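You operate a simulated robot arm through the tools that you are given. There is no shell and no other tool. Be economical: measure what you need, move in short steps, check, and stop when the job is done.

You run a simulated two-armed robot. Do the job below in one go: nothing can be reset, and whatever is moved stays where it is left.

JOB
Close up the side plate: duct lid latched, yellow guard over the shaft, turn button home.
Fine: carry the guard from the blue table with both hands and set it square on its seat; the roller deck stays locked out.
Where things are to end (x, y in the base frame): yellow shaft guard within 25 mm of [310, -1260].
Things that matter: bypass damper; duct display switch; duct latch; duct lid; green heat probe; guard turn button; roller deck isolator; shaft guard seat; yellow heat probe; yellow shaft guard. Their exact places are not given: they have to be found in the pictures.

Only the result counts: the job must be done as asked and must still hold three seconds after the hand-in. Knocking over, shifting, dropping, spilling or breaking anything else fails it. A push-on lid holds only when it is set on centred and level and pressed home; a screw cap is set on level and turned clockwise until tight.

ROBOT AND FRAMES
Two 6-joint arms with two-finger grippers on one trunk, on a base that drives. Base frame: it is fixed to the floor where the robot stands at the start and does not move with it; the origin is under the middle of the robot, x ahead of it, y to its left, z up; the surface under the hand at the start is at about z = 860. Lengths are in mm, angles in degrees, forces in N, time in s.
The left shoulder is at the start at [70, 176, 1265], the right one opposite. With the tool pointing down near the work surface each hand reaches from about 460 to 780 mm from the robot's upright axis, wherever it stands, measured 20 degrees to its own side. Places, roughly: bypass damper [700, -700, 1100]; duct display switch [800, -300, 1000]; duct latch [900, 100, 1300]; duct lid [900, 100, 1200]; green heat probe (3x3x7 cm) [400, -700, 900]; guard turn button [200, -1200, 1000]; roller deck isolator [1200, 2400, 700]; shaft guard seat [300, -1300, 900]; yellow heat probe (3x3x7 cm) [400, -600, 900]. Payload 2.45 kg a hand.
Tool frame (each hand has its own): the origin (TCP) lies between the finger pads and is the grasp point; the fingertips stand 26 mm ahead of it; z points along the fingers, y is the line along which they close. The gripper opens to 96 mm. The gripper's body begins 69 mm behind the TCP.
Orientation is told as [roll, pitch, yaw] about the base's x, y, z axes, in that order, counted from this pose: with the fingers straight down and closing along the base's y, the tool's x points along the base's -x, its y along +y and its z along -z.

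CONTROLS
- The arms move only by the tool apply_moves. It takes "left_increments", "right_increments" or both (then of equal length, played together; a hand with none holds still); each is a list of rows, each a list of 6 numbers: the shift along the base's x, y, z in cm, then the turn, a rotation vector about the base's x, y, z in degrees. In form: [[x, y, z, wx, wy, wz], ...]. A call has 1 to 8 rows; each row shifts and turns the commanded pose from where the row before left it. "left_jaw" and "right_jaw" are, for a hand that has rows, the opening, from 0 (shut) to 1 (fully open), set as the call begins (left out, the last holds). Each row takes 0.2 s and may step no farther than 50 mm and 8.6 degrees from the row before; otherwise, or with a gripper value out of range, the whole call is refused. A pose out of reach is approached as far as the arm can. The call stops where the force on the tool passes 60 N (or 10 N more than at its start, if that is more) or the arm is blocked; 0.2 s more then pass. Each finger halts on what it meets, pressing with about 28 N; the grip force reading is that of the motor and also rises with nothing between the fingers. The clock runs only during rows and for 0.2 s after the last one: add rows that do not move to give the fingers time. The reply holds the time, the measured pose of the TCP, the force on the tool along the base axes, the opening and the grip force, in the units named above and with some noise, with the torque about the TCP (base axes, N m) and any sound that the robot's microphone picked up, and new pictures: "views" is both (left out), scene, wrist or none (wrist: the cameras of the hands that moved).
- Cameras (640 x 400 px; columns grow to the right, rows downward): "scene" is now at [101.2, 69.9, 1576.5]; the picture's right is [0.82, -0.57, -0.00], its down [-0.37, -0.53, -0.77] and it looks along [0.44, 0.63, -0.64] (base axes); focal length 214 px, centre (320, 200). "left" rides on the left gripper at [82, -3, -98] in its tool frame; the picture's right is [0.04, 1.00, 0.00], its down [-0.73, 0.03, -0.68] and it looks along [-0.68, 0.03, 0.73] (tool axes); focal length 256 px, centre (320, 200). "right" rides on the right gripper at [82, 3, -98] in its tool frame; the picture's right is [-0.04, 1.00, 0.00], its down [-0.73, -0.03, -0.68] and it looks along [-0.68, -0.03, 0.73] (tool axes); focal length 256 px, centre (320, 200).
- slide_trunk(by): slides the trunk up (or, below 0, down) by that many mm; the arms and the scene camera ride with it, the base frame stays. It gives what a move gives, with no picture.
- roll_base(legs): drives the robot by 1 to 6 legs, each [ahead, left, turn to the left] in mm, mm and degrees, along the robot's own axes; the way and the turn of a leg run together, so that a leg with both is an arc; at most 1500 mm and 180 degrees a leg. The arms and the cameras ride along, it lands a little off, and it stops where it bumps. It gives what a move gives, and a new picture of the scene camera.
- pan_tilt(pan, tilt): turns the head with the scene camera to pan (to the left, within 86 degrees either way) and tilt (down, from -29 to 69), counted from straight ahead of the robot. It gives what a move gives, and a new picture of the scene camera.
- point_at(camera, pixels): for up to 12 pixels [column, row] of the newest picture of that camera ("zoom" is the newest enlarged one), the place [x, y, z] in the base frame of the surface seen there, good to about 2 mm. The clock stands still meanwhile.
- enlarge(camera, box): a new picture of the part [left, top, right, bottom] of that camera's present view, enlarged. The clock stands still meanwhile.
- sign_off(): hands the job in; it is judged then, once.

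Work in short steps. Measure before you move; look again where a grasp or a placing could have gone wrong, and mend it. You have 80 turns and 260 pictures in all, those below and enlarged ones among them. Open the grippers and draw the arms clear of the work before you hand the job in, unless the task says otherwise; then end with one line.

The tools are called after "Emit:" as name(argument=value, ...) on one line, values as JSON. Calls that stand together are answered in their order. apply_moves: Moves the arms, as the interface text tells. Its arguments: {"type":"object","properties":{"left_increments":{"type":"array","items":{"type":"array","items":{"type":"number"}}},"left_jaw":{"type":"number"},"right_increments":{"type":"array","items":{"type":"array","items":{"type":"number"}}},"right_jaw":{"type":"number"},"views":{"type":"string","enum":["both","scene","wrist","none"]}},"required":[]} The other tools are called the same way: slide_trunk (by) slides the trunk up or down; roll_base (legs) drives the base; pan_tilt (pan, tilt) turns the head that bears the scene camera; point_at (camera, pixels) gives the place of the surface under pixels of a picture; enlarge (camera, box) takes an enlarged picture of a part of a camera's view; sign_off () hands the job in.

At the start:

```text
clock: 0.0
left_tcp_pos: [554.1, 290.9, 1457.2]
left_ee_rot: [0.0, 0.0, 0.0]
left_ft_force: [-0.2, -0.2, -0.1]
left_wrist_torque: [0.02, 0.03, -0.01]
left_opening: 96.0
left_finger_force: 0.0
right_tcp_pos: [575.8, -137.5, 1501.5]
right_ee_rot: [-0.1, 0.0, -0.1]
right_ft_force: [-0.5, 0.0, 0.2]
right_wrist_torque: [-0.02, -0.03, 0.01]
right_opening: 96.3
right_finger_force: 0.0
trunk travel left (down, up): [-750.0, 90.0]
robot x, y, heading: [-0.4, -3.4, -0.4]
head pan, tilt: [55.1, 39.9]
```

scene: 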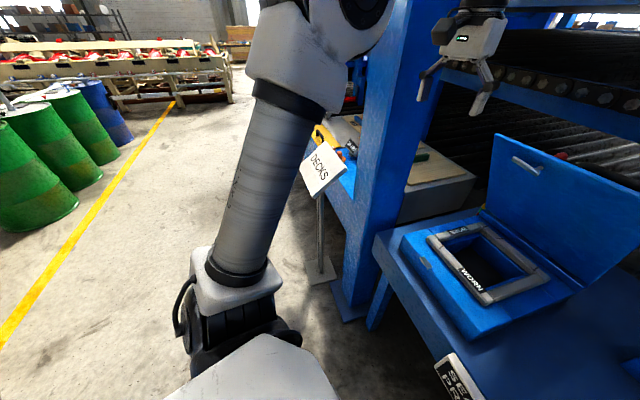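
right: 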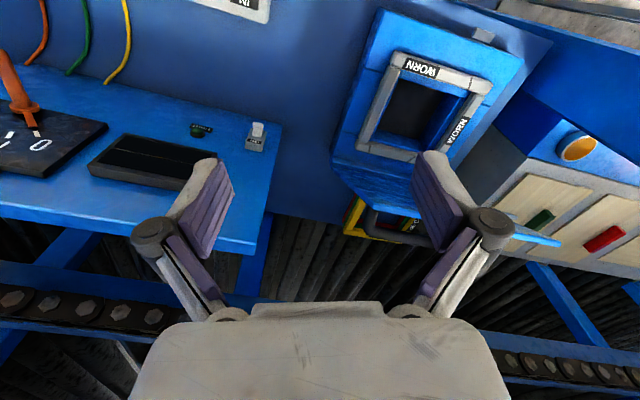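
left: 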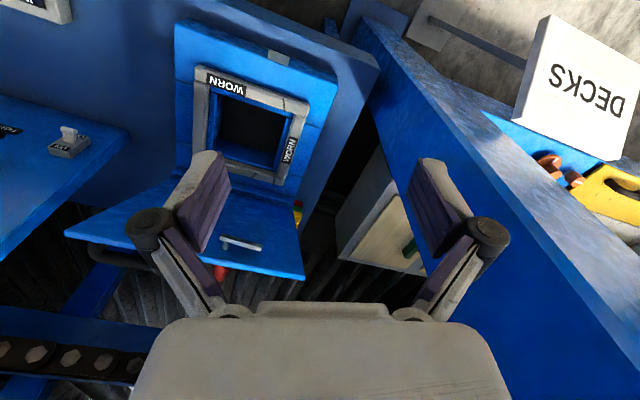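

The scene view shows the open duct lid (hinged, pixel ~560,210) on the right; I look straight ahead for the rest.

Emit:
pan_tilt(pan=0, tilt=35)

Emit:
pan_tilt(pan=-50, tilt=35)

Emit:
pan_tilt(pan=-86, tilt=35)

```text
clock: 1.2
left_tcp_pos: [553.6, 291.2, 1457.3]
left_ee_rot: [0.0, 0.0, 0.0]
left_ft_force: [-0.5, 0.8, -0.9]
left_wrist_torque: [0.0, 0.02, -0.03]
left_opening: 95.9
left_finger_force: 0.1
right_tcp_pos: [574.8, -138.4, 1501.8]
right_ee_rot: [0.0, 0.0, 0.0]
right_ft_force: [0.3, -0.1, -0.1]
right_wrist_torque: [0.04, -0.02, 0.03]
right_opening: 96.1
right_finger_force: 0.0
trunk travel left (down, up): [-750.0, 90.0]
robot x, y, heading: [2.9, 0.2, 0.1]
head pan, tilt: [0.0, 35.0]
```

scene: 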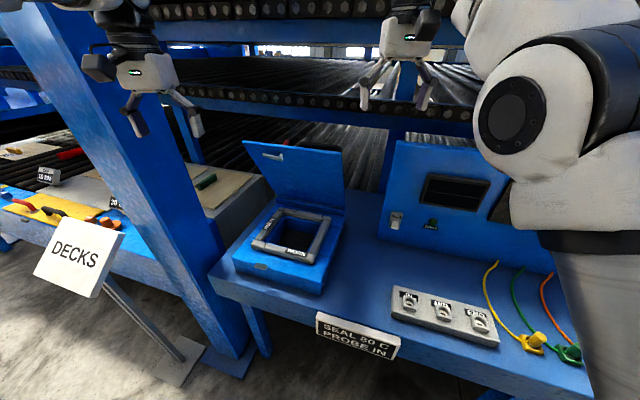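

```text
clock: 2.4
left_tcp_pos: [554.0, 290.3, 1458.0]
left_ee_rot: [-0.1, -0.1, 0.0]
left_ft_force: [1.2, 0.4, -1.0]
left_wrist_torque: [0.01, 0.01, 0.03]
left_opening: 96.1
left_finger_force: 0.0
right_tcp_pos: [574.5, -137.2, 1501.3]
right_ee_rot: [0.0, 0.0, 0.0]
right_ft_force: [-0.4, -0.1, 0.0]
right_wrist_torque: [0.01, -0.01, -0.02]
right_opening: 96.0
right_finger_force: 0.0
trunk travel left (down, up): [-750.0, 90.0]
robot x, y, heading: [-0.6, 0.2, 0.0]
head pan, tilt: [-50.0, 35.0]
```

scene: 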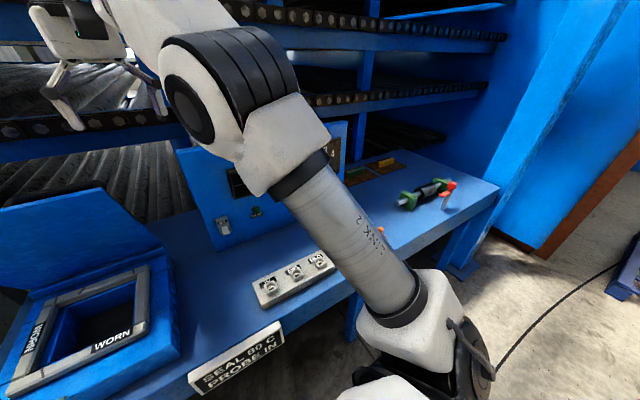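

```text
clock: 3.4
left_tcp_pos: [553.3, 289.2, 1457.9]
left_ee_rot: [0.1, 0.0, 0.1]
left_ft_force: [0.4, -0.5, 0.6]
left_wrist_torque: [0.02, 0.01, 0.01]
left_opening: 96.1
left_finger_force: 0.1
right_tcp_pos: [575.9, -138.5, 1502.3]
right_ee_rot: [0.0, 0.0, 0.0]
right_ft_force: [-0.2, -0.3, 0.5]
right_wrist_torque: [0.0, 0.03, -0.04]
right_opening: 95.8
right_finger_force: 0.1
trunk travel left (down, up): [-750.0, 90.0]
robot x, y, heading: [-2.0, 5.5, -0.1]
head pan, tilt: [-85.9, 35.0]
```

scene: 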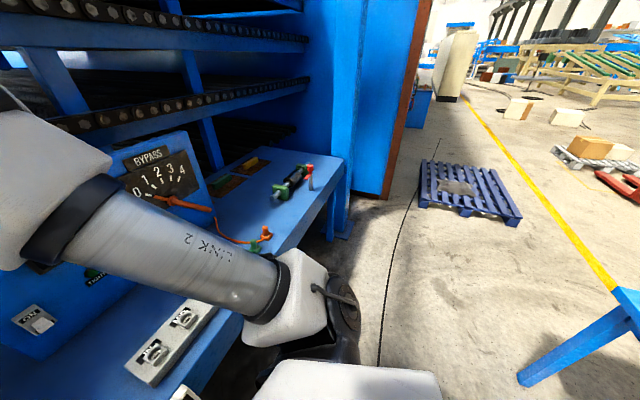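

Signs are readable; I go back to straight ahead and enlarge the work panel.

Emit:
pan_tilt(pan=-25, tilt=45)

Emit:
enlarge(camera="scene", box=[100, 130, 420, 330])

Emit:
enlarge(camera="right", box=[0, 0, 320, 200])

Emit:
enlarge(camera="right", box=[320, 0, 640, 200])

```text
clock: 4.8
left_tcp_pos: [553.3, 289.6, 1456.2]
left_ee_rot: [-0.1, 0.1, 0.0]
left_ft_force: [0.9, -0.4, -0.3]
left_wrist_torque: [0.01, 0.01, 0.02]
left_opening: 96.0
left_finger_force: 0.0
right_tcp_pos: [573.9, -137.7, 1501.6]
right_ee_rot: [0.0, 0.0, 0.0]
right_ft_force: [-1.0, 0.1, -0.3]
right_wrist_torque: [0.0, 0.0, 0.01]
right_opening: 95.9
right_finger_force: 0.1
trunk travel left (down, up): [-750.0, 90.0]
robot x, y, heading: [-0.8, -3.1, -0.3]
head pan, tilt: [-25.0, 45.0]
```

scene: 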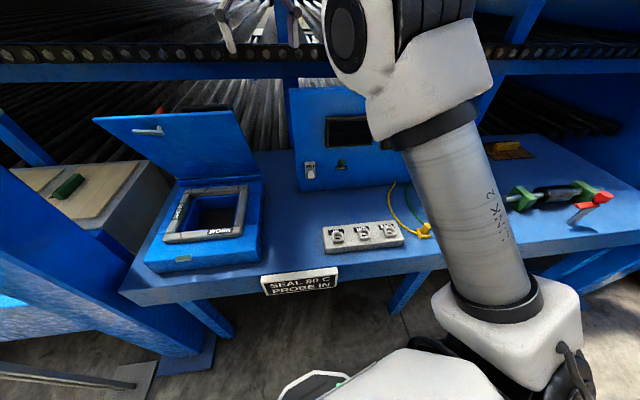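

```text
2.00 times, centred on (260, 230) of scene
```

zoom: 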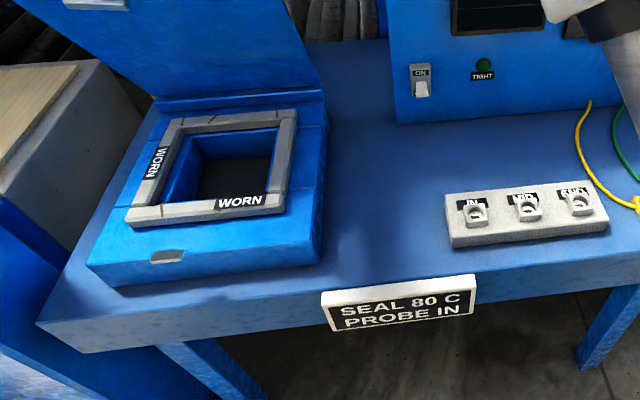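

```text
2.00 times, centred on (160, 100) of right
```

zoom: 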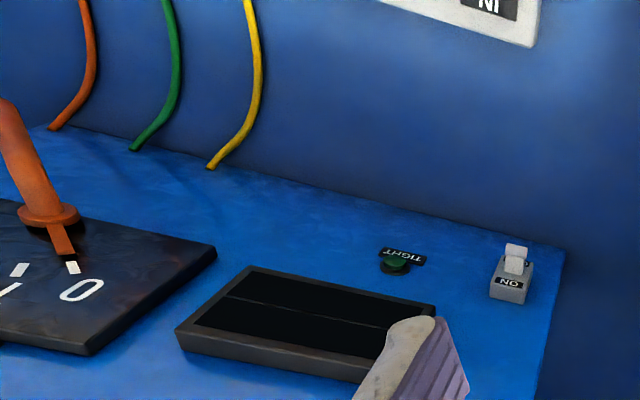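

```text
2.00 times, centred on (480, 100) of right
```

zoom: 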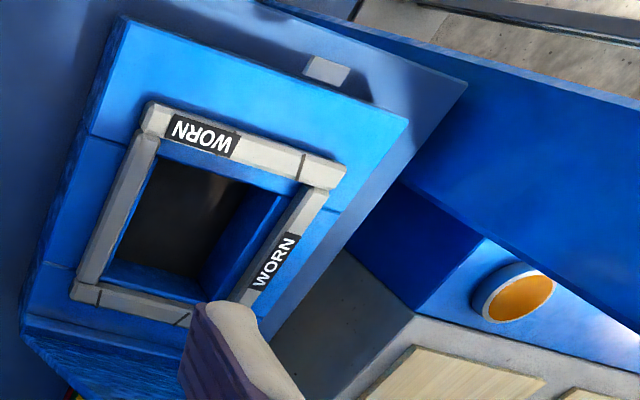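

The duct has a display, switch, three sockets (IN/MID/END) and a TIGHT lamp. I look at the isolator on the left and the blue table on the right.

Emit:
pan_tilt(pan=60, tilt=20)

Emit:
enlarge(camera="scene", box=[300, 80, 460, 220])

Emit:
enlarge(camera="left", box=[440, 60, 640, 260])

Emit:
pan_tilt(pan=-86, tilt=50)

Emit:
enlarge(camera="scene", box=[100, 50, 420, 250])

```text
clock: 6.3
left_tcp_pos: [553.7, 290.4, 1457.0]
left_ee_rot: [-0.1, 0.0, 0.0]
left_ft_force: [0.1, -0.1, 0.6]
left_wrist_torque: [0.02, 0.02, 0.04]
left_opening: 96.1
left_finger_force: 0.1
right_tcp_pos: [576.2, -138.7, 1501.6]
right_ee_rot: [0.1, 0.0, 0.0]
right_ft_force: [-0.2, -0.1, -0.5]
right_wrist_torque: [-0.01, -0.03, -0.01]
right_opening: 95.9
right_finger_force: 0.0
trunk travel left (down, up): [-750.0, 90.0]
robot x, y, heading: [-1.7, 2.1, -0.1]
head pan, tilt: [60.0, 20.0]
```

scene: 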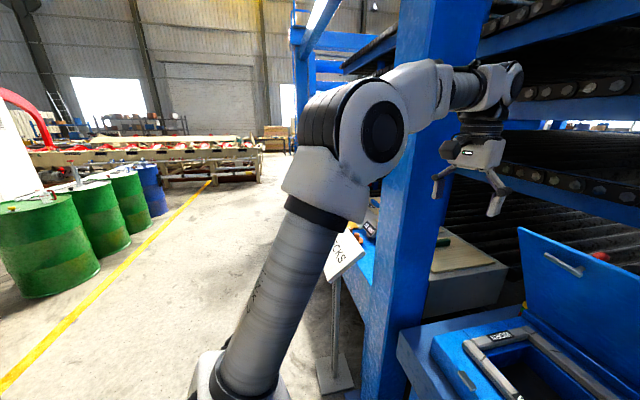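

```text
2.86 times, centred on (380, 150) of scene
```

zoom: 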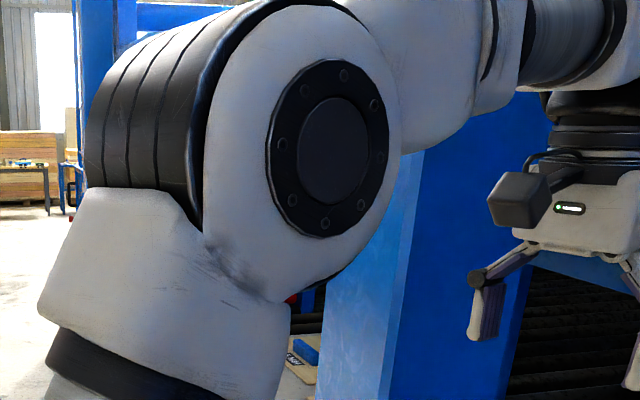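

```text
2.00 times, centred on (540, 160) of left
```

zoom: 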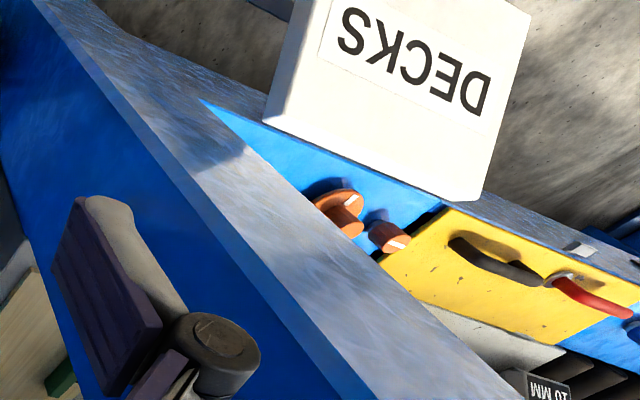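

```text
clock: 8.6
left_tcp_pos: [554.0, 289.0, 1457.2]
left_ee_rot: [0.0, 0.0, -0.1]
left_ft_force: [0.2, -0.4, -0.2]
left_wrist_torque: [-0.01, 0.0, 0.0]
left_opening: 96.2
left_finger_force: 0.0
right_tcp_pos: [575.7, -137.7, 1501.2]
right_ee_rot: [0.1, 0.0, 0.0]
right_ft_force: [-0.4, -0.5, 0.3]
right_wrist_torque: [0.01, -0.01, 0.02]
right_opening: 96.2
right_finger_force: 0.0
trunk travel left (down, up): [-750.0, 90.0]
robot x, y, heading: [-2.4, 2.7, -0.1]
head pan, tilt: [-85.9, 50.0]
```

scene: 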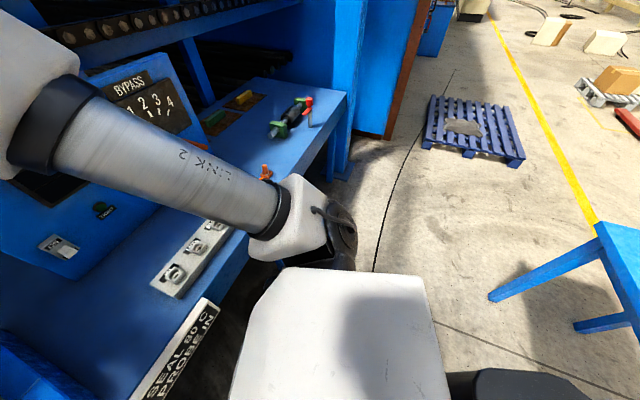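

```text
2.00 times, centred on (260, 150) of scene
```

zoom: 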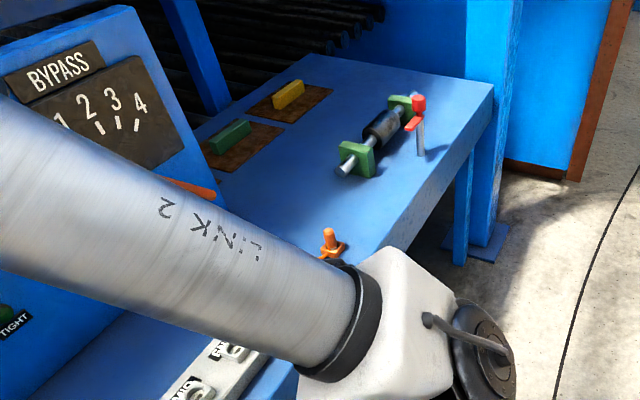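

Switch, sockets, lid and latch must be measured; back to pan -10 and point.

Emit:
pan_tilt(pan=-10, tilt=40)

Emit:
point_at(camera="right", pixels=[[198, 129], [257, 130], [254, 143], [150, 165], [20, 100], [30, 130], [110, 130], [484, 35], [385, 68], [385, 148], [478, 87], [434, 150]])

Emit:
point_at(camera="left", pixels=[[240, 245], [225, 242], [258, 248], [278, 57], [200, 90], [305, 100], [190, 170], [275, 180], [70, 240], [300, 280], [70, 132], [180, 30]])

```text
clock: 10.1
left_tcp_pos: [553.8, 289.9, 1457.0]
left_ee_rot: [0.0, 0.0, 0.0]
left_ft_force: [-0.2, 0.6, 0.4]
left_wrist_torque: [0.0, -0.01, 0.01]
left_opening: 95.8
left_finger_force: 0.1
right_tcp_pos: [575.5, -137.7, 1503.1]
right_ee_rot: [0.0, 0.1, 0.0]
right_ft_force: [1.4, -0.4, 0.0]
right_wrist_torque: [-0.01, -0.03, 0.0]
right_opening: 96.1
right_finger_force: 0.0
trunk travel left (down, up): [-750.0, 90.0]
robot x, y, heading: [-2.8, 3.2, -0.1]
head pan, tilt: [-10.0, 40.0]
```

scene: 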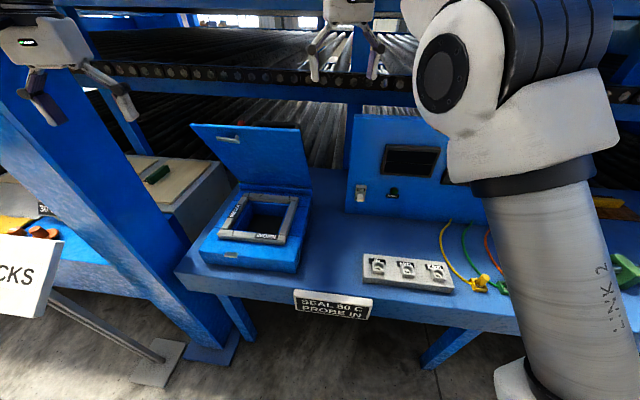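

```text
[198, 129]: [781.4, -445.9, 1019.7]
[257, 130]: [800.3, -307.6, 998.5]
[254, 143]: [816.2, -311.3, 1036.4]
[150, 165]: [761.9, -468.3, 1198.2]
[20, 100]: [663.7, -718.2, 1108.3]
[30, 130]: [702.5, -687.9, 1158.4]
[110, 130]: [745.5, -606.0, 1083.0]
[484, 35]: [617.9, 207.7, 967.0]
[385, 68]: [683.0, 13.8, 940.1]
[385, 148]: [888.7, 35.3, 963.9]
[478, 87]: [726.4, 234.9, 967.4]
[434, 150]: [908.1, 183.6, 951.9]
```

```text
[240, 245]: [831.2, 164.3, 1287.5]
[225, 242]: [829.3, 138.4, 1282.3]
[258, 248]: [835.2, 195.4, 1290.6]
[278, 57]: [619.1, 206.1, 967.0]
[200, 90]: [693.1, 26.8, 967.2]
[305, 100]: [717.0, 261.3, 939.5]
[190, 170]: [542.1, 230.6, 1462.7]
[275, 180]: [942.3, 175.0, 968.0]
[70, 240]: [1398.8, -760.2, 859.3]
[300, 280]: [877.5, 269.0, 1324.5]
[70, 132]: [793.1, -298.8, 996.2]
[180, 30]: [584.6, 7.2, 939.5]
```

The latch sits on the lid near its free edge (left camera 240,245). I enlarge it and the keeper.

Emit:
enlarge(camera="left", box=[60, 180, 320, 300])

Emit:
enlarge(camera="scene", box=[170, 110, 330, 280])

Emit:
enlarge(camera="left", box=[160, 0, 360, 200])

Emit:
point_at(camera="scene", pixels=[[193, 125], [302, 128], [309, 187], [240, 183], [228, 138], [236, 124], [300, 190], [232, 254], [360, 190], [378, 265], [408, 268], [434, 270]])

```text
2.46 times, centred on (190, 240) of left
```

zoom: 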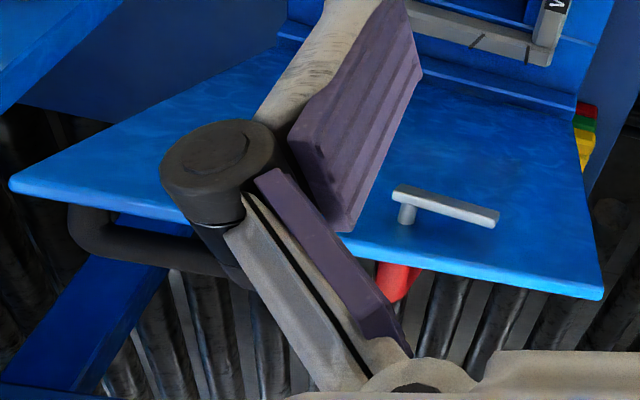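

```text
2.35 times, centred on (250, 195) of scene
```

zoom: 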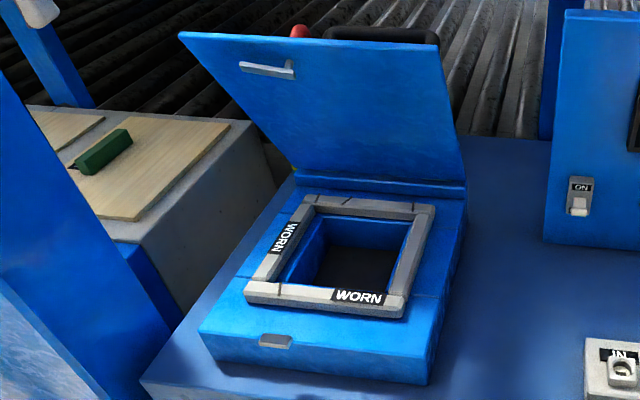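

```text
2.00 times, centred on (260, 100) of left
```

zoom: 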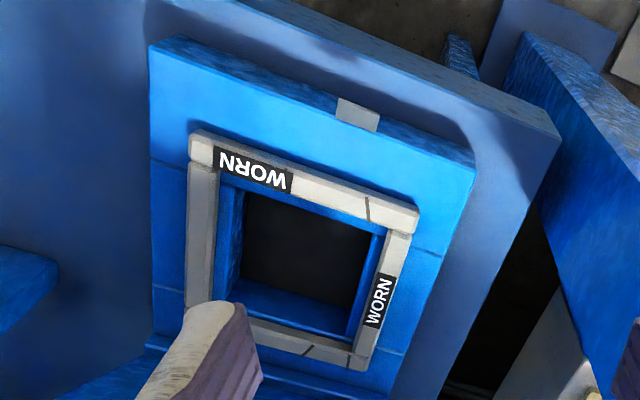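

```text
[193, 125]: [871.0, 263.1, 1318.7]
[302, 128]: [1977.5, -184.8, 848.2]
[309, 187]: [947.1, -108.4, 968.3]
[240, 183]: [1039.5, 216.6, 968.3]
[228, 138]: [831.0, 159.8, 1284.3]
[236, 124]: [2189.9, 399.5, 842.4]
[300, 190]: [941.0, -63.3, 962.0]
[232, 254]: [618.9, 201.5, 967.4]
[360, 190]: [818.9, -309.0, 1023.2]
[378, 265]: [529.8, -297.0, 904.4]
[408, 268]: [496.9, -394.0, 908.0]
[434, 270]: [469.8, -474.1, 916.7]
```

Latch knob is on the lid's outer side. Next I study the switch and sockets up close before touching.

Emit:
enlarge(camera="scene", box=[340, 120, 450, 210])

Emit:
enlarge(camera="scene", box=[350, 220, 510, 320])

Emit:
enlarge(camera="right", box=[220, 100, 300, 160])

Emit:
point_at(camera="scene", pixels=[[362, 184], [361, 198], [385, 152], [360, 130], [375, 205], [375, 215], [393, 192]])

```text
4.44 times, centred on (395, 165) of scene
```

zoom: 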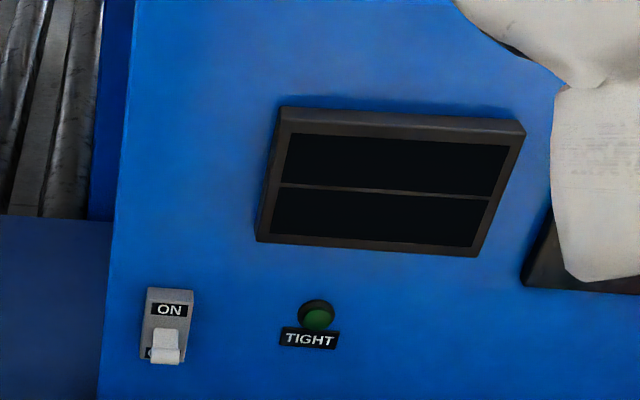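

```text
4.00 times, centred on (430, 270) of scene
```

zoom: 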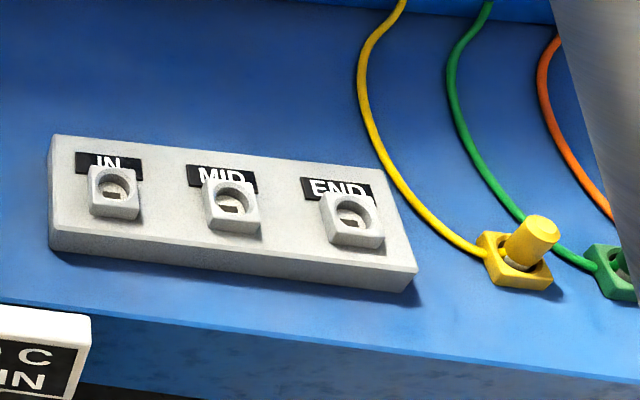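

```text
6.67 times, centred on (260, 130) of right
```

zoom: 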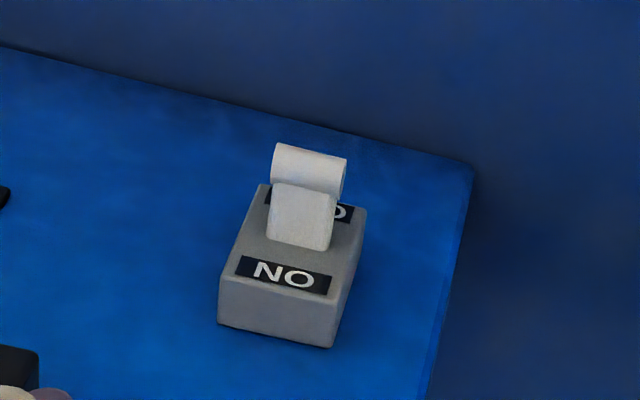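

```text
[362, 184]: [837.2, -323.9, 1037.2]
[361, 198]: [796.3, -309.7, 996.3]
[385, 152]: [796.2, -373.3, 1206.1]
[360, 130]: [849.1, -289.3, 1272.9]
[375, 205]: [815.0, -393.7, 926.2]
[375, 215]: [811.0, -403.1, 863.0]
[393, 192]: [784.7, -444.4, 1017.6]
```

Lever is down (OFF) with tip near [797,-309,998]; I pitch the right hand ~-69° and close it, lowering toward a spot under the lever.

Emit:
apply_moves(right_increments=[[0, -2.1, -3, 0, -8.6, 0], [0, -2.1, -3, 0, -8.6, 0], [0, -2.1, -3, 0, -8.6, 0], [0, -2.1, -3, 0, -8.6, 0], [0, -2.1, -3, 0, -8.6, 0], [0, -2.1, -3, 0, -8.6, 0], [0, -2.1, -3, 0, -8.6, 0], [0, -2.1, -3, 0, -8.6, 0]], right_jaw=0, views="both")

```text
clock: 11.9
left_tcp_pos: [556.5, 285.2, 1457.7]
left_ee_rot: [0.1, 0.0, 0.1]
left_ft_force: [0.9, -0.8, -0.7]
left_wrist_torque: [0.03, 0.03, -0.02]
left_opening: 96.0
left_finger_force: 0.0
right_tcp_pos: [598.6, -303.0, 1262.6]
right_ee_rot: [0.4, -68.7, -0.4]
right_ft_force: [0.2, -0.7, 0.3]
right_wrist_torque: [0.03, 0.0, 0.04]
right_opening: 0.1
right_finger_force: 28.2
right hand out of reach, approached as far as the arm can: row 4, 5, 6
trunk travel left (down, up): [-750.0, 90.0]
robot x, y, heading: [-1.0, 1.1, 0.2]
head pan, tilt: [-10.0, 40.0]
```

scene: 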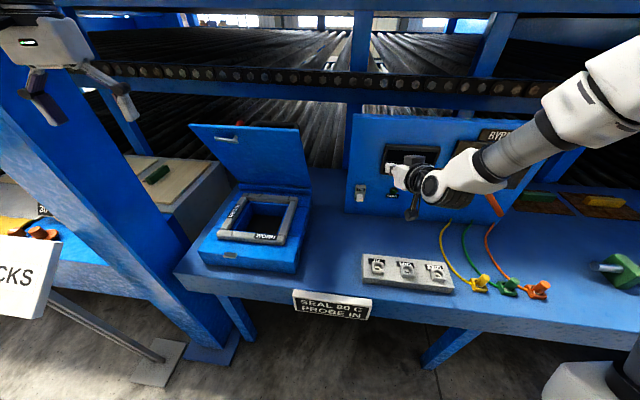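
right: 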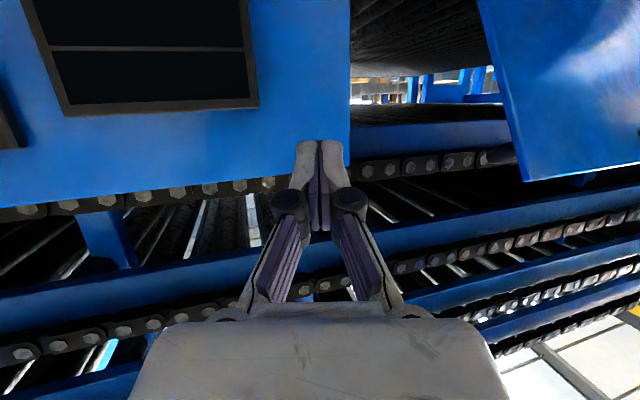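

Posture is reachable; I lower toward z≈973 at x≈640.

Emit:
apply_moves(right_increments=[[0, 0, -4.8, 0, 0, 0], [0, 0, -4.8, 0, 0, 0], [0, 0, -4.8, 0, 0, 0], [0, 0, -4.8, 0, 0, 0], [1, 0, -4.8, 0, 0, 0], [2, 0, -4.8, 0, 0, 0], [2, 0, 0, 0, 0, 0]])

```text
refused: row 6 steps farther than a row can; nothing moved
```

Refused for step size; I shorten the mixed row.

Emit:
apply_moves(right_increments=[[0, 0, -4.8, 0, 0, 0], [0, 0, -4.8, 0, 0, 0], [0, 0, -4.8, 0, 0, 0], [0, 0, -4.8, 0, 0, 0], [0, 0, -4.8, 0, 0, 0], [0, 0, -4.8, 0, 0, 0], [4, 0, 0, 0, 0, 0]])

```text
clock: 13.5
left_tcp_pos: [550.6, 289.9, 1457.6]
left_ee_rot: [-0.1, -0.1, -0.1]
left_ft_force: [-0.7, 0.6, 0.5]
left_wrist_torque: [-0.02, -0.02, 0.0]
left_opening: 96.1
left_finger_force: 0.1
right_tcp_pos: [613.5, -296.4, 973.9]
right_ee_rot: [-0.1, -68.1, -0.1]
right_ft_force: [-1.0, 0.6, 0.5]
right_wrist_torque: [0.0, 0.01, -0.03]
right_opening: 0.0
right_finger_force: 28.0
trunk travel left (down, up): [-750.0, 90.0]
robot x, y, heading: [-0.8, -1.1, -0.0]
head pan, tilt: [-10.0, 40.0]
stopped in row 7 (right hand): the force on the tool passed its limit at 86 N (the readings are from after the stop); the commanded pose is now the measured one
```

scene: 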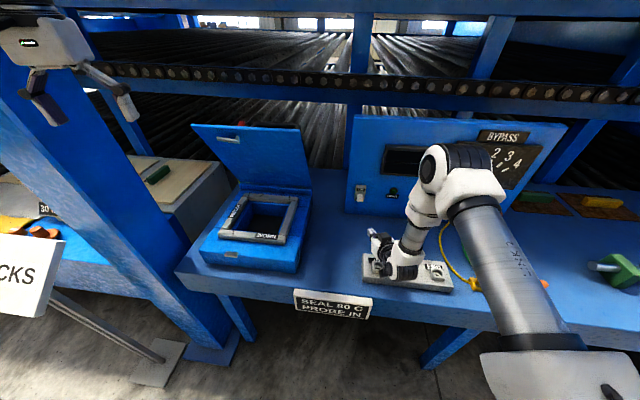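
right: 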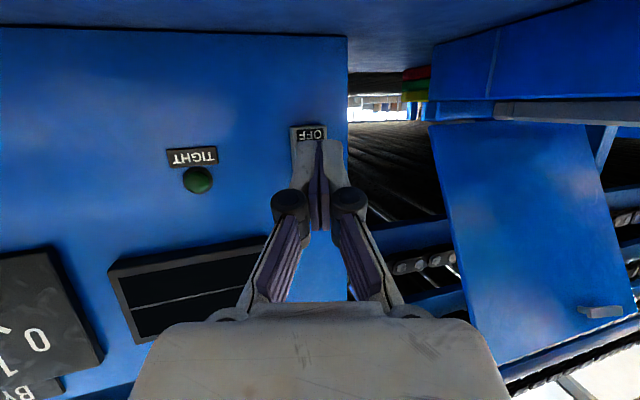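

The hand's camera seems to have touched the socket block; I raise 60 mm, then move ahead over it.

Emit:
apply_moves(right_increments=[[0, 0, 4, 0, 0, 0], [0, 0, 3, 0, 0, 0], [4, -0.5, 0, 0, 0, 0], [4, -0.5, 0, 0, 0, 0], [3, -0.3, 0, 0, 0, 0]])

Emit:
enlarge(camera="scene", box=[330, 120, 530, 320])

```text
clock: 14.7
left_tcp_pos: [553.7, 288.6, 1456.6]
left_ee_rot: [0.1, -0.1, -0.1]
left_ft_force: [0.4, -0.9, -0.1]
left_wrist_torque: [-0.03, -0.01, -0.03]
left_opening: 95.9
left_finger_force: 0.0
right_tcp_pos: [725.5, -309.3, 1043.2]
right_ee_rot: [-0.1, -68.0, -0.1]
right_ft_force: [0.2, -0.1, 1.1]
right_wrist_torque: [0.01, 0.02, 0.01]
right_opening: 0.0
right_finger_force: 28.3
trunk travel left (down, up): [-750.0, 90.0]
robot x, y, heading: [0.1, -2.5, -0.1]
head pan, tilt: [-10.0, 40.0]
```

scene: 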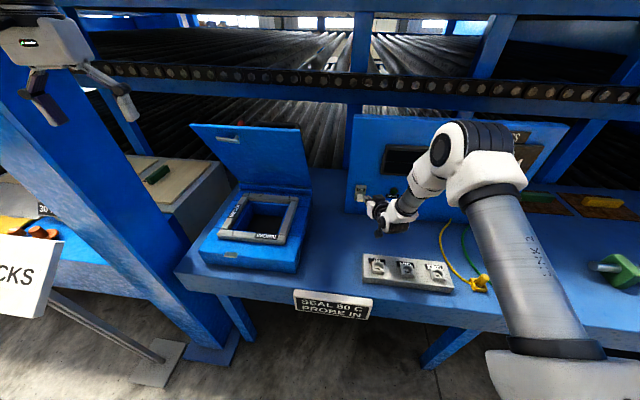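
right: 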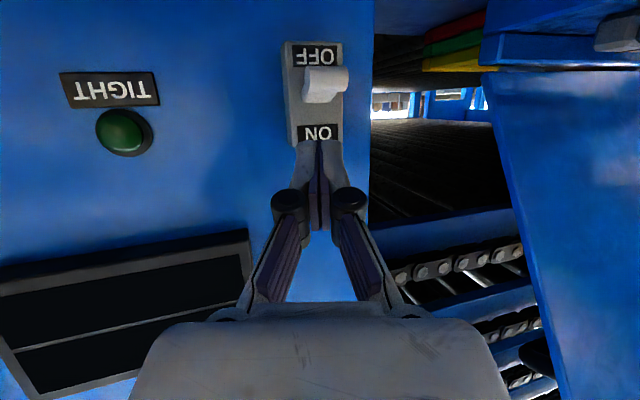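

```text
2.00 times, centred on (430, 220) of scene
```

zoom: 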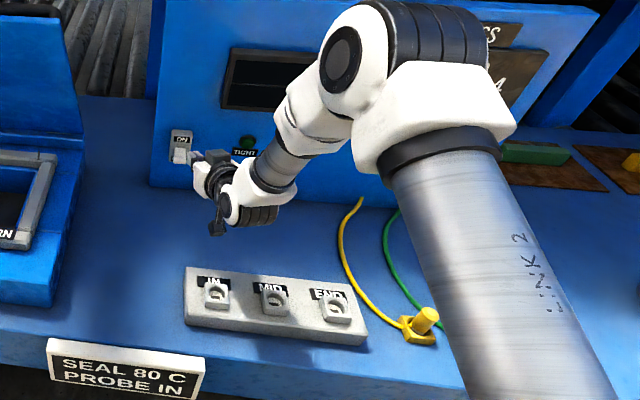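

Lever at (325,85) in the right view; I measure it exactly.

Emit:
point_at(camera="right", pixels=[[325, 92], [325, 80], [325, 74], [320, 115], [318, 130], [345, 60], [315, 55], [308, 148], [331, 148]])

```text
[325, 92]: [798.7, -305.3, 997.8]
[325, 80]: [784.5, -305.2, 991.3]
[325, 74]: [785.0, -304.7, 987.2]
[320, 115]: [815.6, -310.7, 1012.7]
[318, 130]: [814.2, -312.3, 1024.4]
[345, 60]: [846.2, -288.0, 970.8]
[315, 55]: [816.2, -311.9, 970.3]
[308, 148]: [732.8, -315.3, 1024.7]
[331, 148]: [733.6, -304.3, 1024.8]
```

Lever tip is at x≈784, z≈990. I go down in front of it, forward beneath, then lift in small steps.

Emit:
apply_moves(right_increments=[[1.4, 0.4, 0, 0, 0, 0], [0, 0, -4, 0, 0, 0], [0, 0, -3.6, 0, 0, 0], [3.4, 0, 0, 0, 0, 0], [0, 0, 2, 0, 0, 0], [0, 0, 2, 0, 0, 0], [0, 0, 2, 0, 0, 0]])

```text
clock: 16.3
left_tcp_pos: [557.9, 287.2, 1455.1]
left_ee_rot: [0.0, 0.4, -0.2]
left_ft_force: [-0.3, 0.6, 0.5]
left_wrist_torque: [0.01, -0.03, 0.01]
left_opening: 95.8
left_finger_force: 0.1
right_tcp_pos: [767.8, -305.1, 999.0]
right_ee_rot: [0.4, -65.3, -0.5]
right_ft_force: [9.6, -2.2, -26.7]
right_wrist_torque: [0.29, 0.57, 0.1]
right_opening: 0.0
right_finger_force: 28.0
trunk travel left (down, up): [-750.0, 90.0]
robot x, y, heading: [1.7, 1.0, -0.2]
head pan, tilt: [-10.0, 40.0]
stopped in row 7 (right hand): the force on the tool passed its limit at 71 N (the readings are from after the stop); the commanded pose is now the measured one
```

scene: 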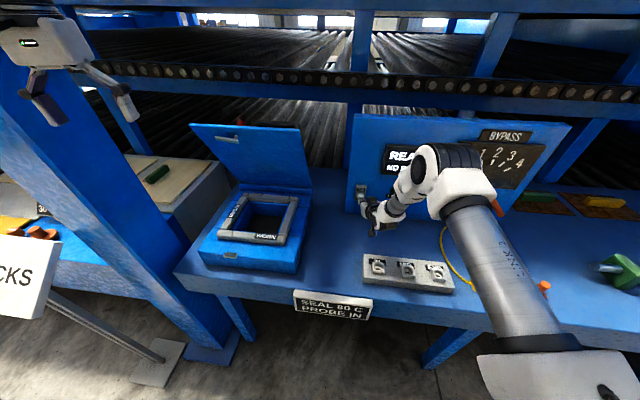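
right: 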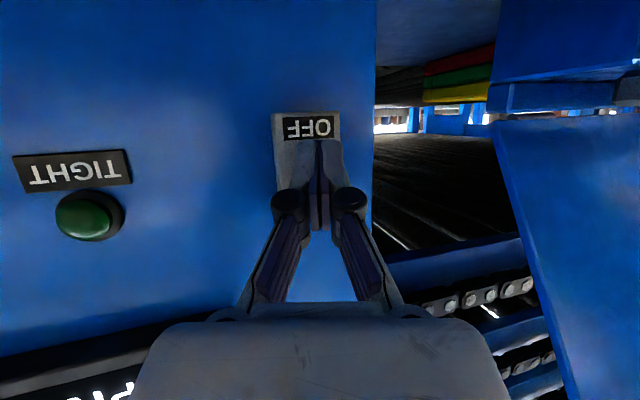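

The display lit up ("REA…"). I back off and raise clear to read it.

Emit:
apply_moves(right_increments=[[-3.5, 0, -0.5, 0, 0, 0], [-2, 0, 2, 0, 0, 0], [-1, 0, 4.5, 0, 0, 0], [-3, -2, 3, 0, 0, 0], [-4, -2, 0, 0, 0, 0], [-3, -3.5, 0, 0, 0, 0], [0, -4.8, 0, 0, 0, 0], [0, -4.8, 0, 0, 0, 0]])

Emit:
enlarge(camera="scene", box=[340, 110, 560, 230])

Emit:
enlarge(camera="right", box=[0, 0, 640, 400])

```text
clock: 18.1
left_tcp_pos: [553.3, 286.3, 1457.8]
left_ee_rot: [0.1, 0.1, 0.1]
left_ft_force: [-0.9, 0.2, -0.2]
left_wrist_torque: [0.04, -0.04, 0.01]
left_opening: 95.8
left_finger_force: 0.1
right_tcp_pos: [600.7, -478.9, 1093.8]
right_ee_rot: [0.3, -66.0, -0.3]
right_ft_force: [-0.4, -1.3, -0.2]
right_wrist_torque: [0.01, 0.01, 0.0]
right_opening: 0.1
right_finger_force: 27.5
trunk travel left (down, up): [-750.0, 90.0]
robot x, y, heading: [-2.3, 1.0, -0.2]
head pan, tilt: [-10.0, 40.0]
```

scene: 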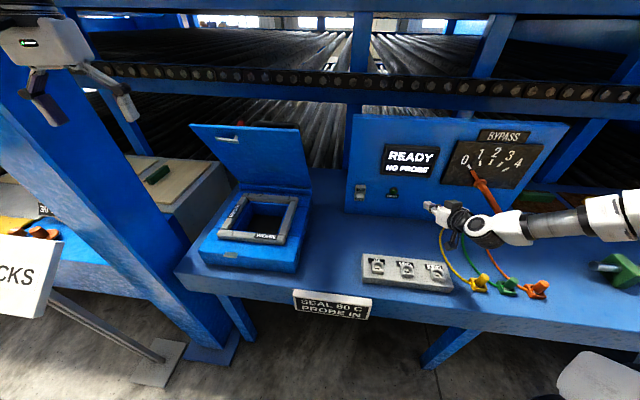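
right: 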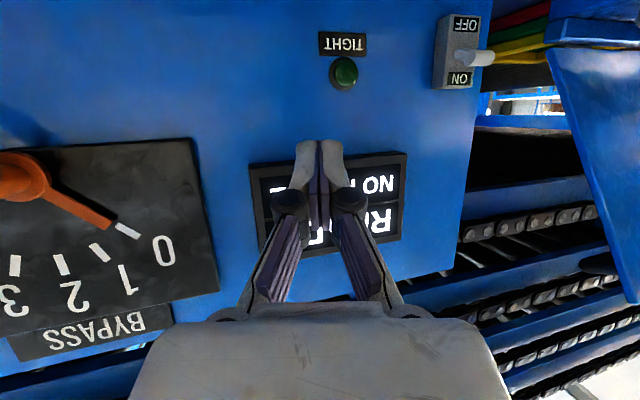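

```text
2.91 times, centred on (450, 170) of scene
```

zoom: 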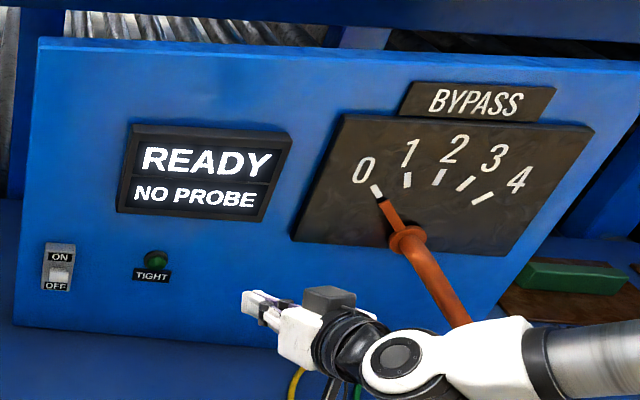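

```text
1.00 times, centred on (320, 200) of right (not enlarged: the box is as wide or as high as the picture)
```

zoom: 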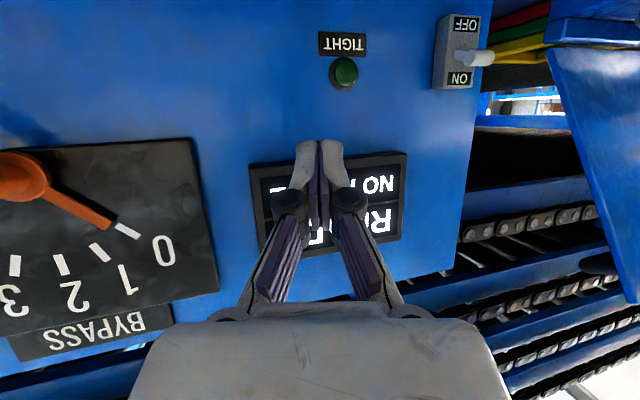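

Display: READY / NO PROBE, bypass at 0. I turn the right hand downward and go above the yellow probe to view it and the sockets.

Emit:
apply_moves(right_increments=[[-2, -1, 2, 0, 8.3, 0], [-2, -1, 2, 0, 8.3, 0], [-3, -1, 1, 0, 8.3, 0], [-3, -1, 0, 0, 8.3, 0], [-3, -1, 0, 0, 8.3, 0], [-3, -1, 0, 0, 8.3, 0], [-3, -1, 0, 0, 8.3, 0], [-3, -1, 0, 0, 8.2, 0]], right_jaw=0.7)

Emit:
point_at(camera="scene", pixels=[[479, 284], [484, 277], [510, 287], [513, 280], [537, 288], [541, 284], [378, 266], [408, 268], [438, 272], [448, 275]])

Emit:
enlarge(camera="scene", box=[350, 220, 570, 320])

```text
clock: 19.9
left_tcp_pos: [554.4, 288.2, 1457.4]
left_ee_rot: [0.0, 0.0, -0.1]
left_ft_force: [-0.6, 1.9, 0.8]
left_wrist_torque: [0.02, 0.0, -0.02]
left_opening: 96.0
left_finger_force: 0.0
right_tcp_pos: [426.2, -542.7, 1133.5]
right_ee_rot: [0.0, 0.5, 0.0]
right_ft_force: [0.4, -0.3, 0.2]
right_wrist_torque: [0.02, 0.0, 0.02]
right_opening: 67.2
right_finger_force: 0.1
right hand out of reach, approached as far as the arm can: row 3, 4, 5, 6, 7, 8
trunk travel left (down, up): [-750.0, 90.0]
robot x, y, heading: [4.0, -1.3, -0.1]
head pan, tilt: [-10.0, 40.0]
```

scene: 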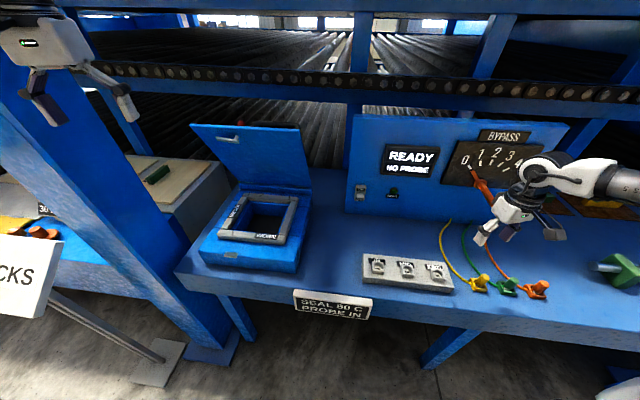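
right: 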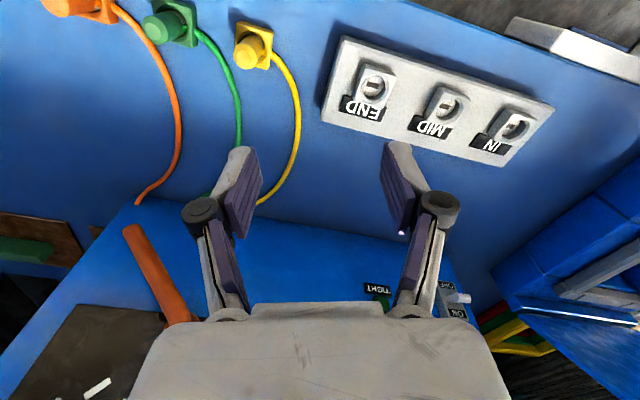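

```text
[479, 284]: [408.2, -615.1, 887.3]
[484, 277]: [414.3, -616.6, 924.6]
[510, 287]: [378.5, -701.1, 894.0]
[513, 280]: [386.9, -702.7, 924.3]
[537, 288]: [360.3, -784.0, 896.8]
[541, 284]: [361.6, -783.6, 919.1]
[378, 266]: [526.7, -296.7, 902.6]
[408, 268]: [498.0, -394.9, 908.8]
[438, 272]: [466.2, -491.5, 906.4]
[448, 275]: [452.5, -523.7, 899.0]
```

```text
2.91 times, centred on (460, 270) of scene
```

zoom: 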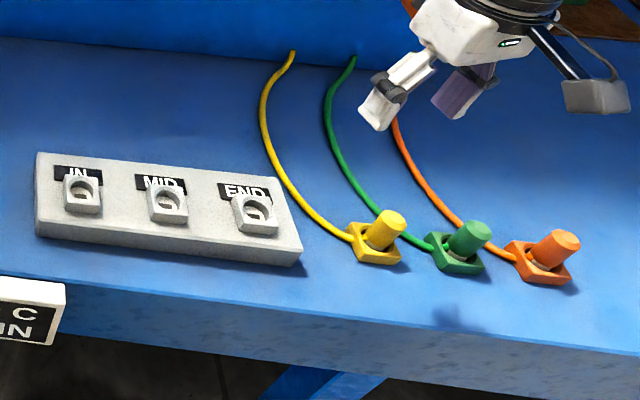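

The probes stand in parking rings; reach is marginal, so I drive 250 mm to the right, after a close look at probes and sockets.

Emit:
enlarge(camera="right", box=[40, 0, 300, 120])

Emit:
enlarge(camera="right", box=[320, 30, 560, 180])

Emit:
roll_base(legs=[[0, -250, 0]])

```text
2.46 times, centred on (170, 60) of right
```

zoom: 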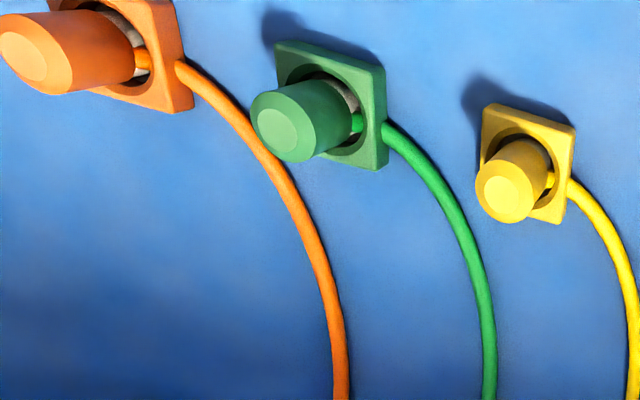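

```text
2.67 times, centred on (440, 105) of right
```

zoom: 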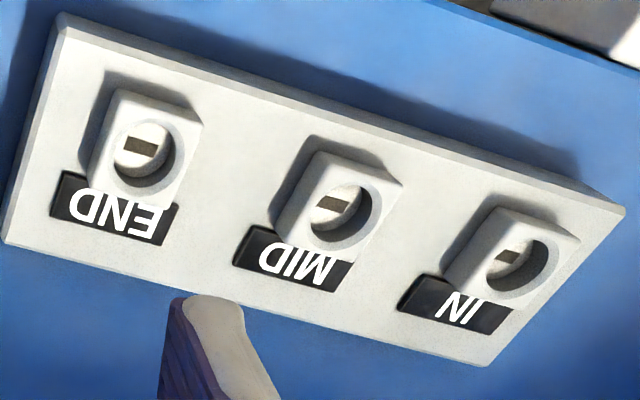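

```text
clock: 21.7
left_tcp_pos: [553.7, 47.0, 1456.4]
left_ee_rot: [-0.1, 0.1, 0.4]
left_ft_force: [0.4, -0.2, 0.2]
left_wrist_torque: [-0.01, 0.01, -0.02]
left_opening: 95.9
left_finger_force: 0.0
right_tcp_pos: [432.7, -788.2, 1133.9]
right_ee_rot: [-0.1, 0.4, 0.4]
right_ft_force: [-0.9, -0.2, 0.2]
right_wrist_torque: [-0.02, -0.01, -0.01]
right_opening: 67.3
right_finger_force: 0.0
trunk travel left (down, up): [-750.0, 90.0]
robot x, y, heading: [-0.1, -247.4, 0.1]
head pan, tilt: [-10.0, 40.0]
```

scene: 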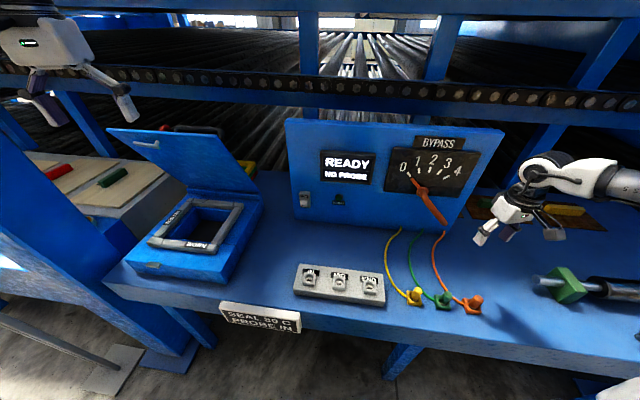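

Slots and parking rings all share the block's yaw (about -17°). I bring the right hand above the yellow probe with that yaw.

Emit:
apply_moves(right_increments=[[-0.2, 4.3, -1.5, 0, 0, -6], [-0.2, 4.3, -1.5, 0, 0, -6], [-0.2, 4.3, -2, 0, 0, -5.8], [-0.2, 4.3, -2, 0, 0, 0], [0, 0, -3, 0, 0, 0]])

Emit:
enlarge(camera="right", box=[200, 80, 440, 230])

```text
clock: 22.9
left_tcp_pos: [554.1, 43.6, 1456.0]
left_ee_rot: [0.0, 0.1, 0.4]
left_ft_force: [-0.3, 0.2, 0.2]
left_wrist_torque: [-0.01, -0.01, -0.01]
left_opening: 96.0
left_finger_force: 0.1
right_tcp_pos: [426.3, -616.4, 1030.2]
right_ee_rot: [0.2, 0.4, -17.4]
right_ft_force: [0.2, 0.2, -0.8]
right_wrist_torque: [0.0, 0.03, 0.0]
right_opening: 67.3
right_finger_force: 0.0
trunk travel left (down, up): [-750.0, 90.0]
robot x, y, heading: [1.0, -246.2, 0.6]
head pan, tilt: [-10.0, 40.0]
```

scene: 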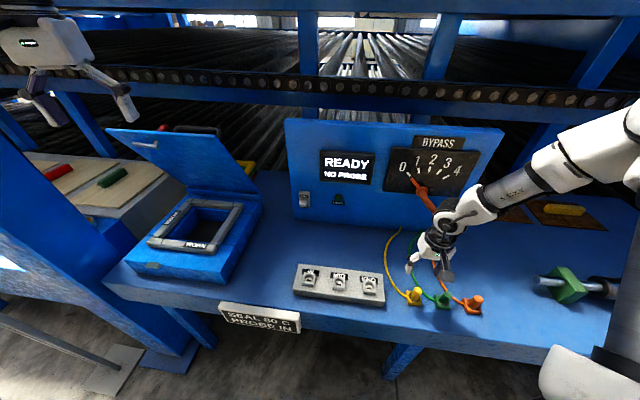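
right: 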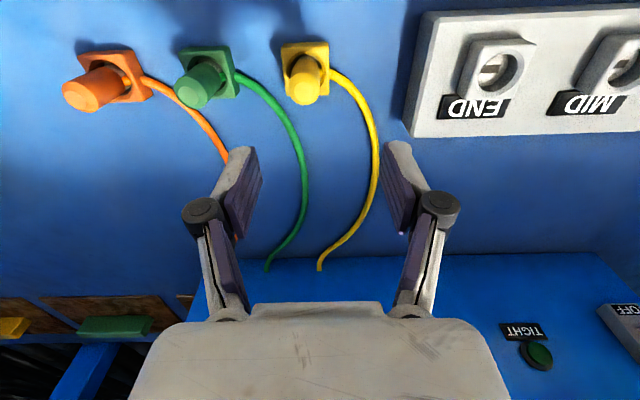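

```text
2.67 times, centred on (320, 155) of right
```

zoom: 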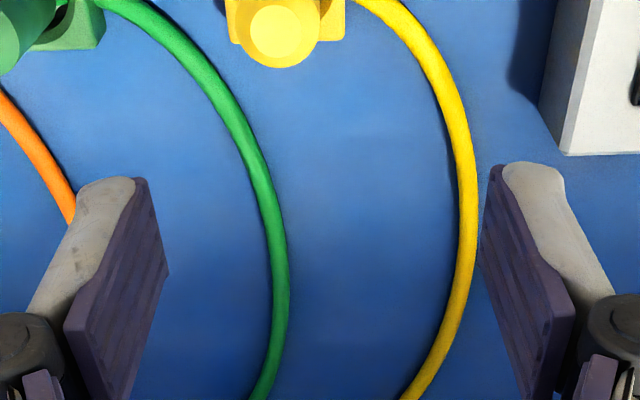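

Yaw matches (block is level in the picture). I measure the yellow cap (306,90), its ring, and green.

Emit:
point_at(camera="right", pixels=[[303, 92], [295, 92], [312, 92], [303, 86], [303, 99], [288, 46], [325, 46], [287, 60], [197, 93], [495, 72], [488, 70], [510, 70]])

Emit:
enlarge(camera="right", box=[260, 30, 360, 110])

Emit:
enlarge(camera="right", box=[440, 10, 640, 130])

```text
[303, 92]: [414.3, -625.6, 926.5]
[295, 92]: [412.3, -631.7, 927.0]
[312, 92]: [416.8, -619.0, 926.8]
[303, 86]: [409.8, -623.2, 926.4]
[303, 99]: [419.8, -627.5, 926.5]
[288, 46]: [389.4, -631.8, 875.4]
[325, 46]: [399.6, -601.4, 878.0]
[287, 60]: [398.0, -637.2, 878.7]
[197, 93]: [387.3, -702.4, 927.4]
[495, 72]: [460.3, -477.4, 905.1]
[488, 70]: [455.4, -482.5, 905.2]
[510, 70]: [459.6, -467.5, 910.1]
```

```text
5.00 times, centred on (310, 70) of right
```

zoom: 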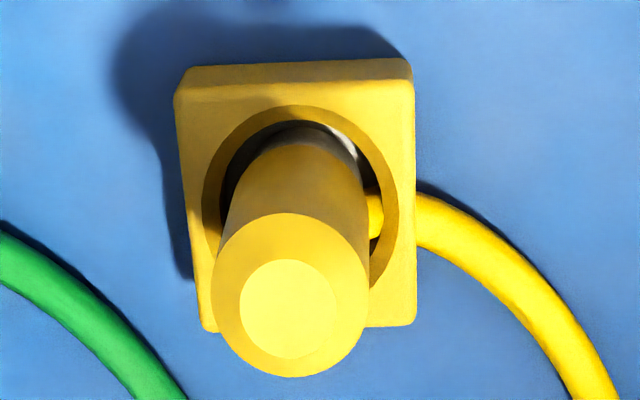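

```text
3.20 times, centred on (540, 70) of right
```

zoom: 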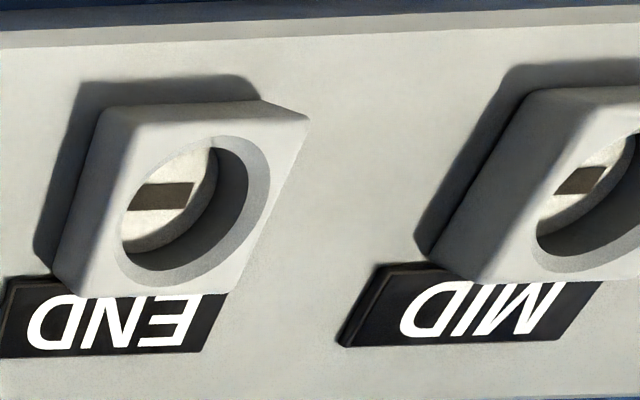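

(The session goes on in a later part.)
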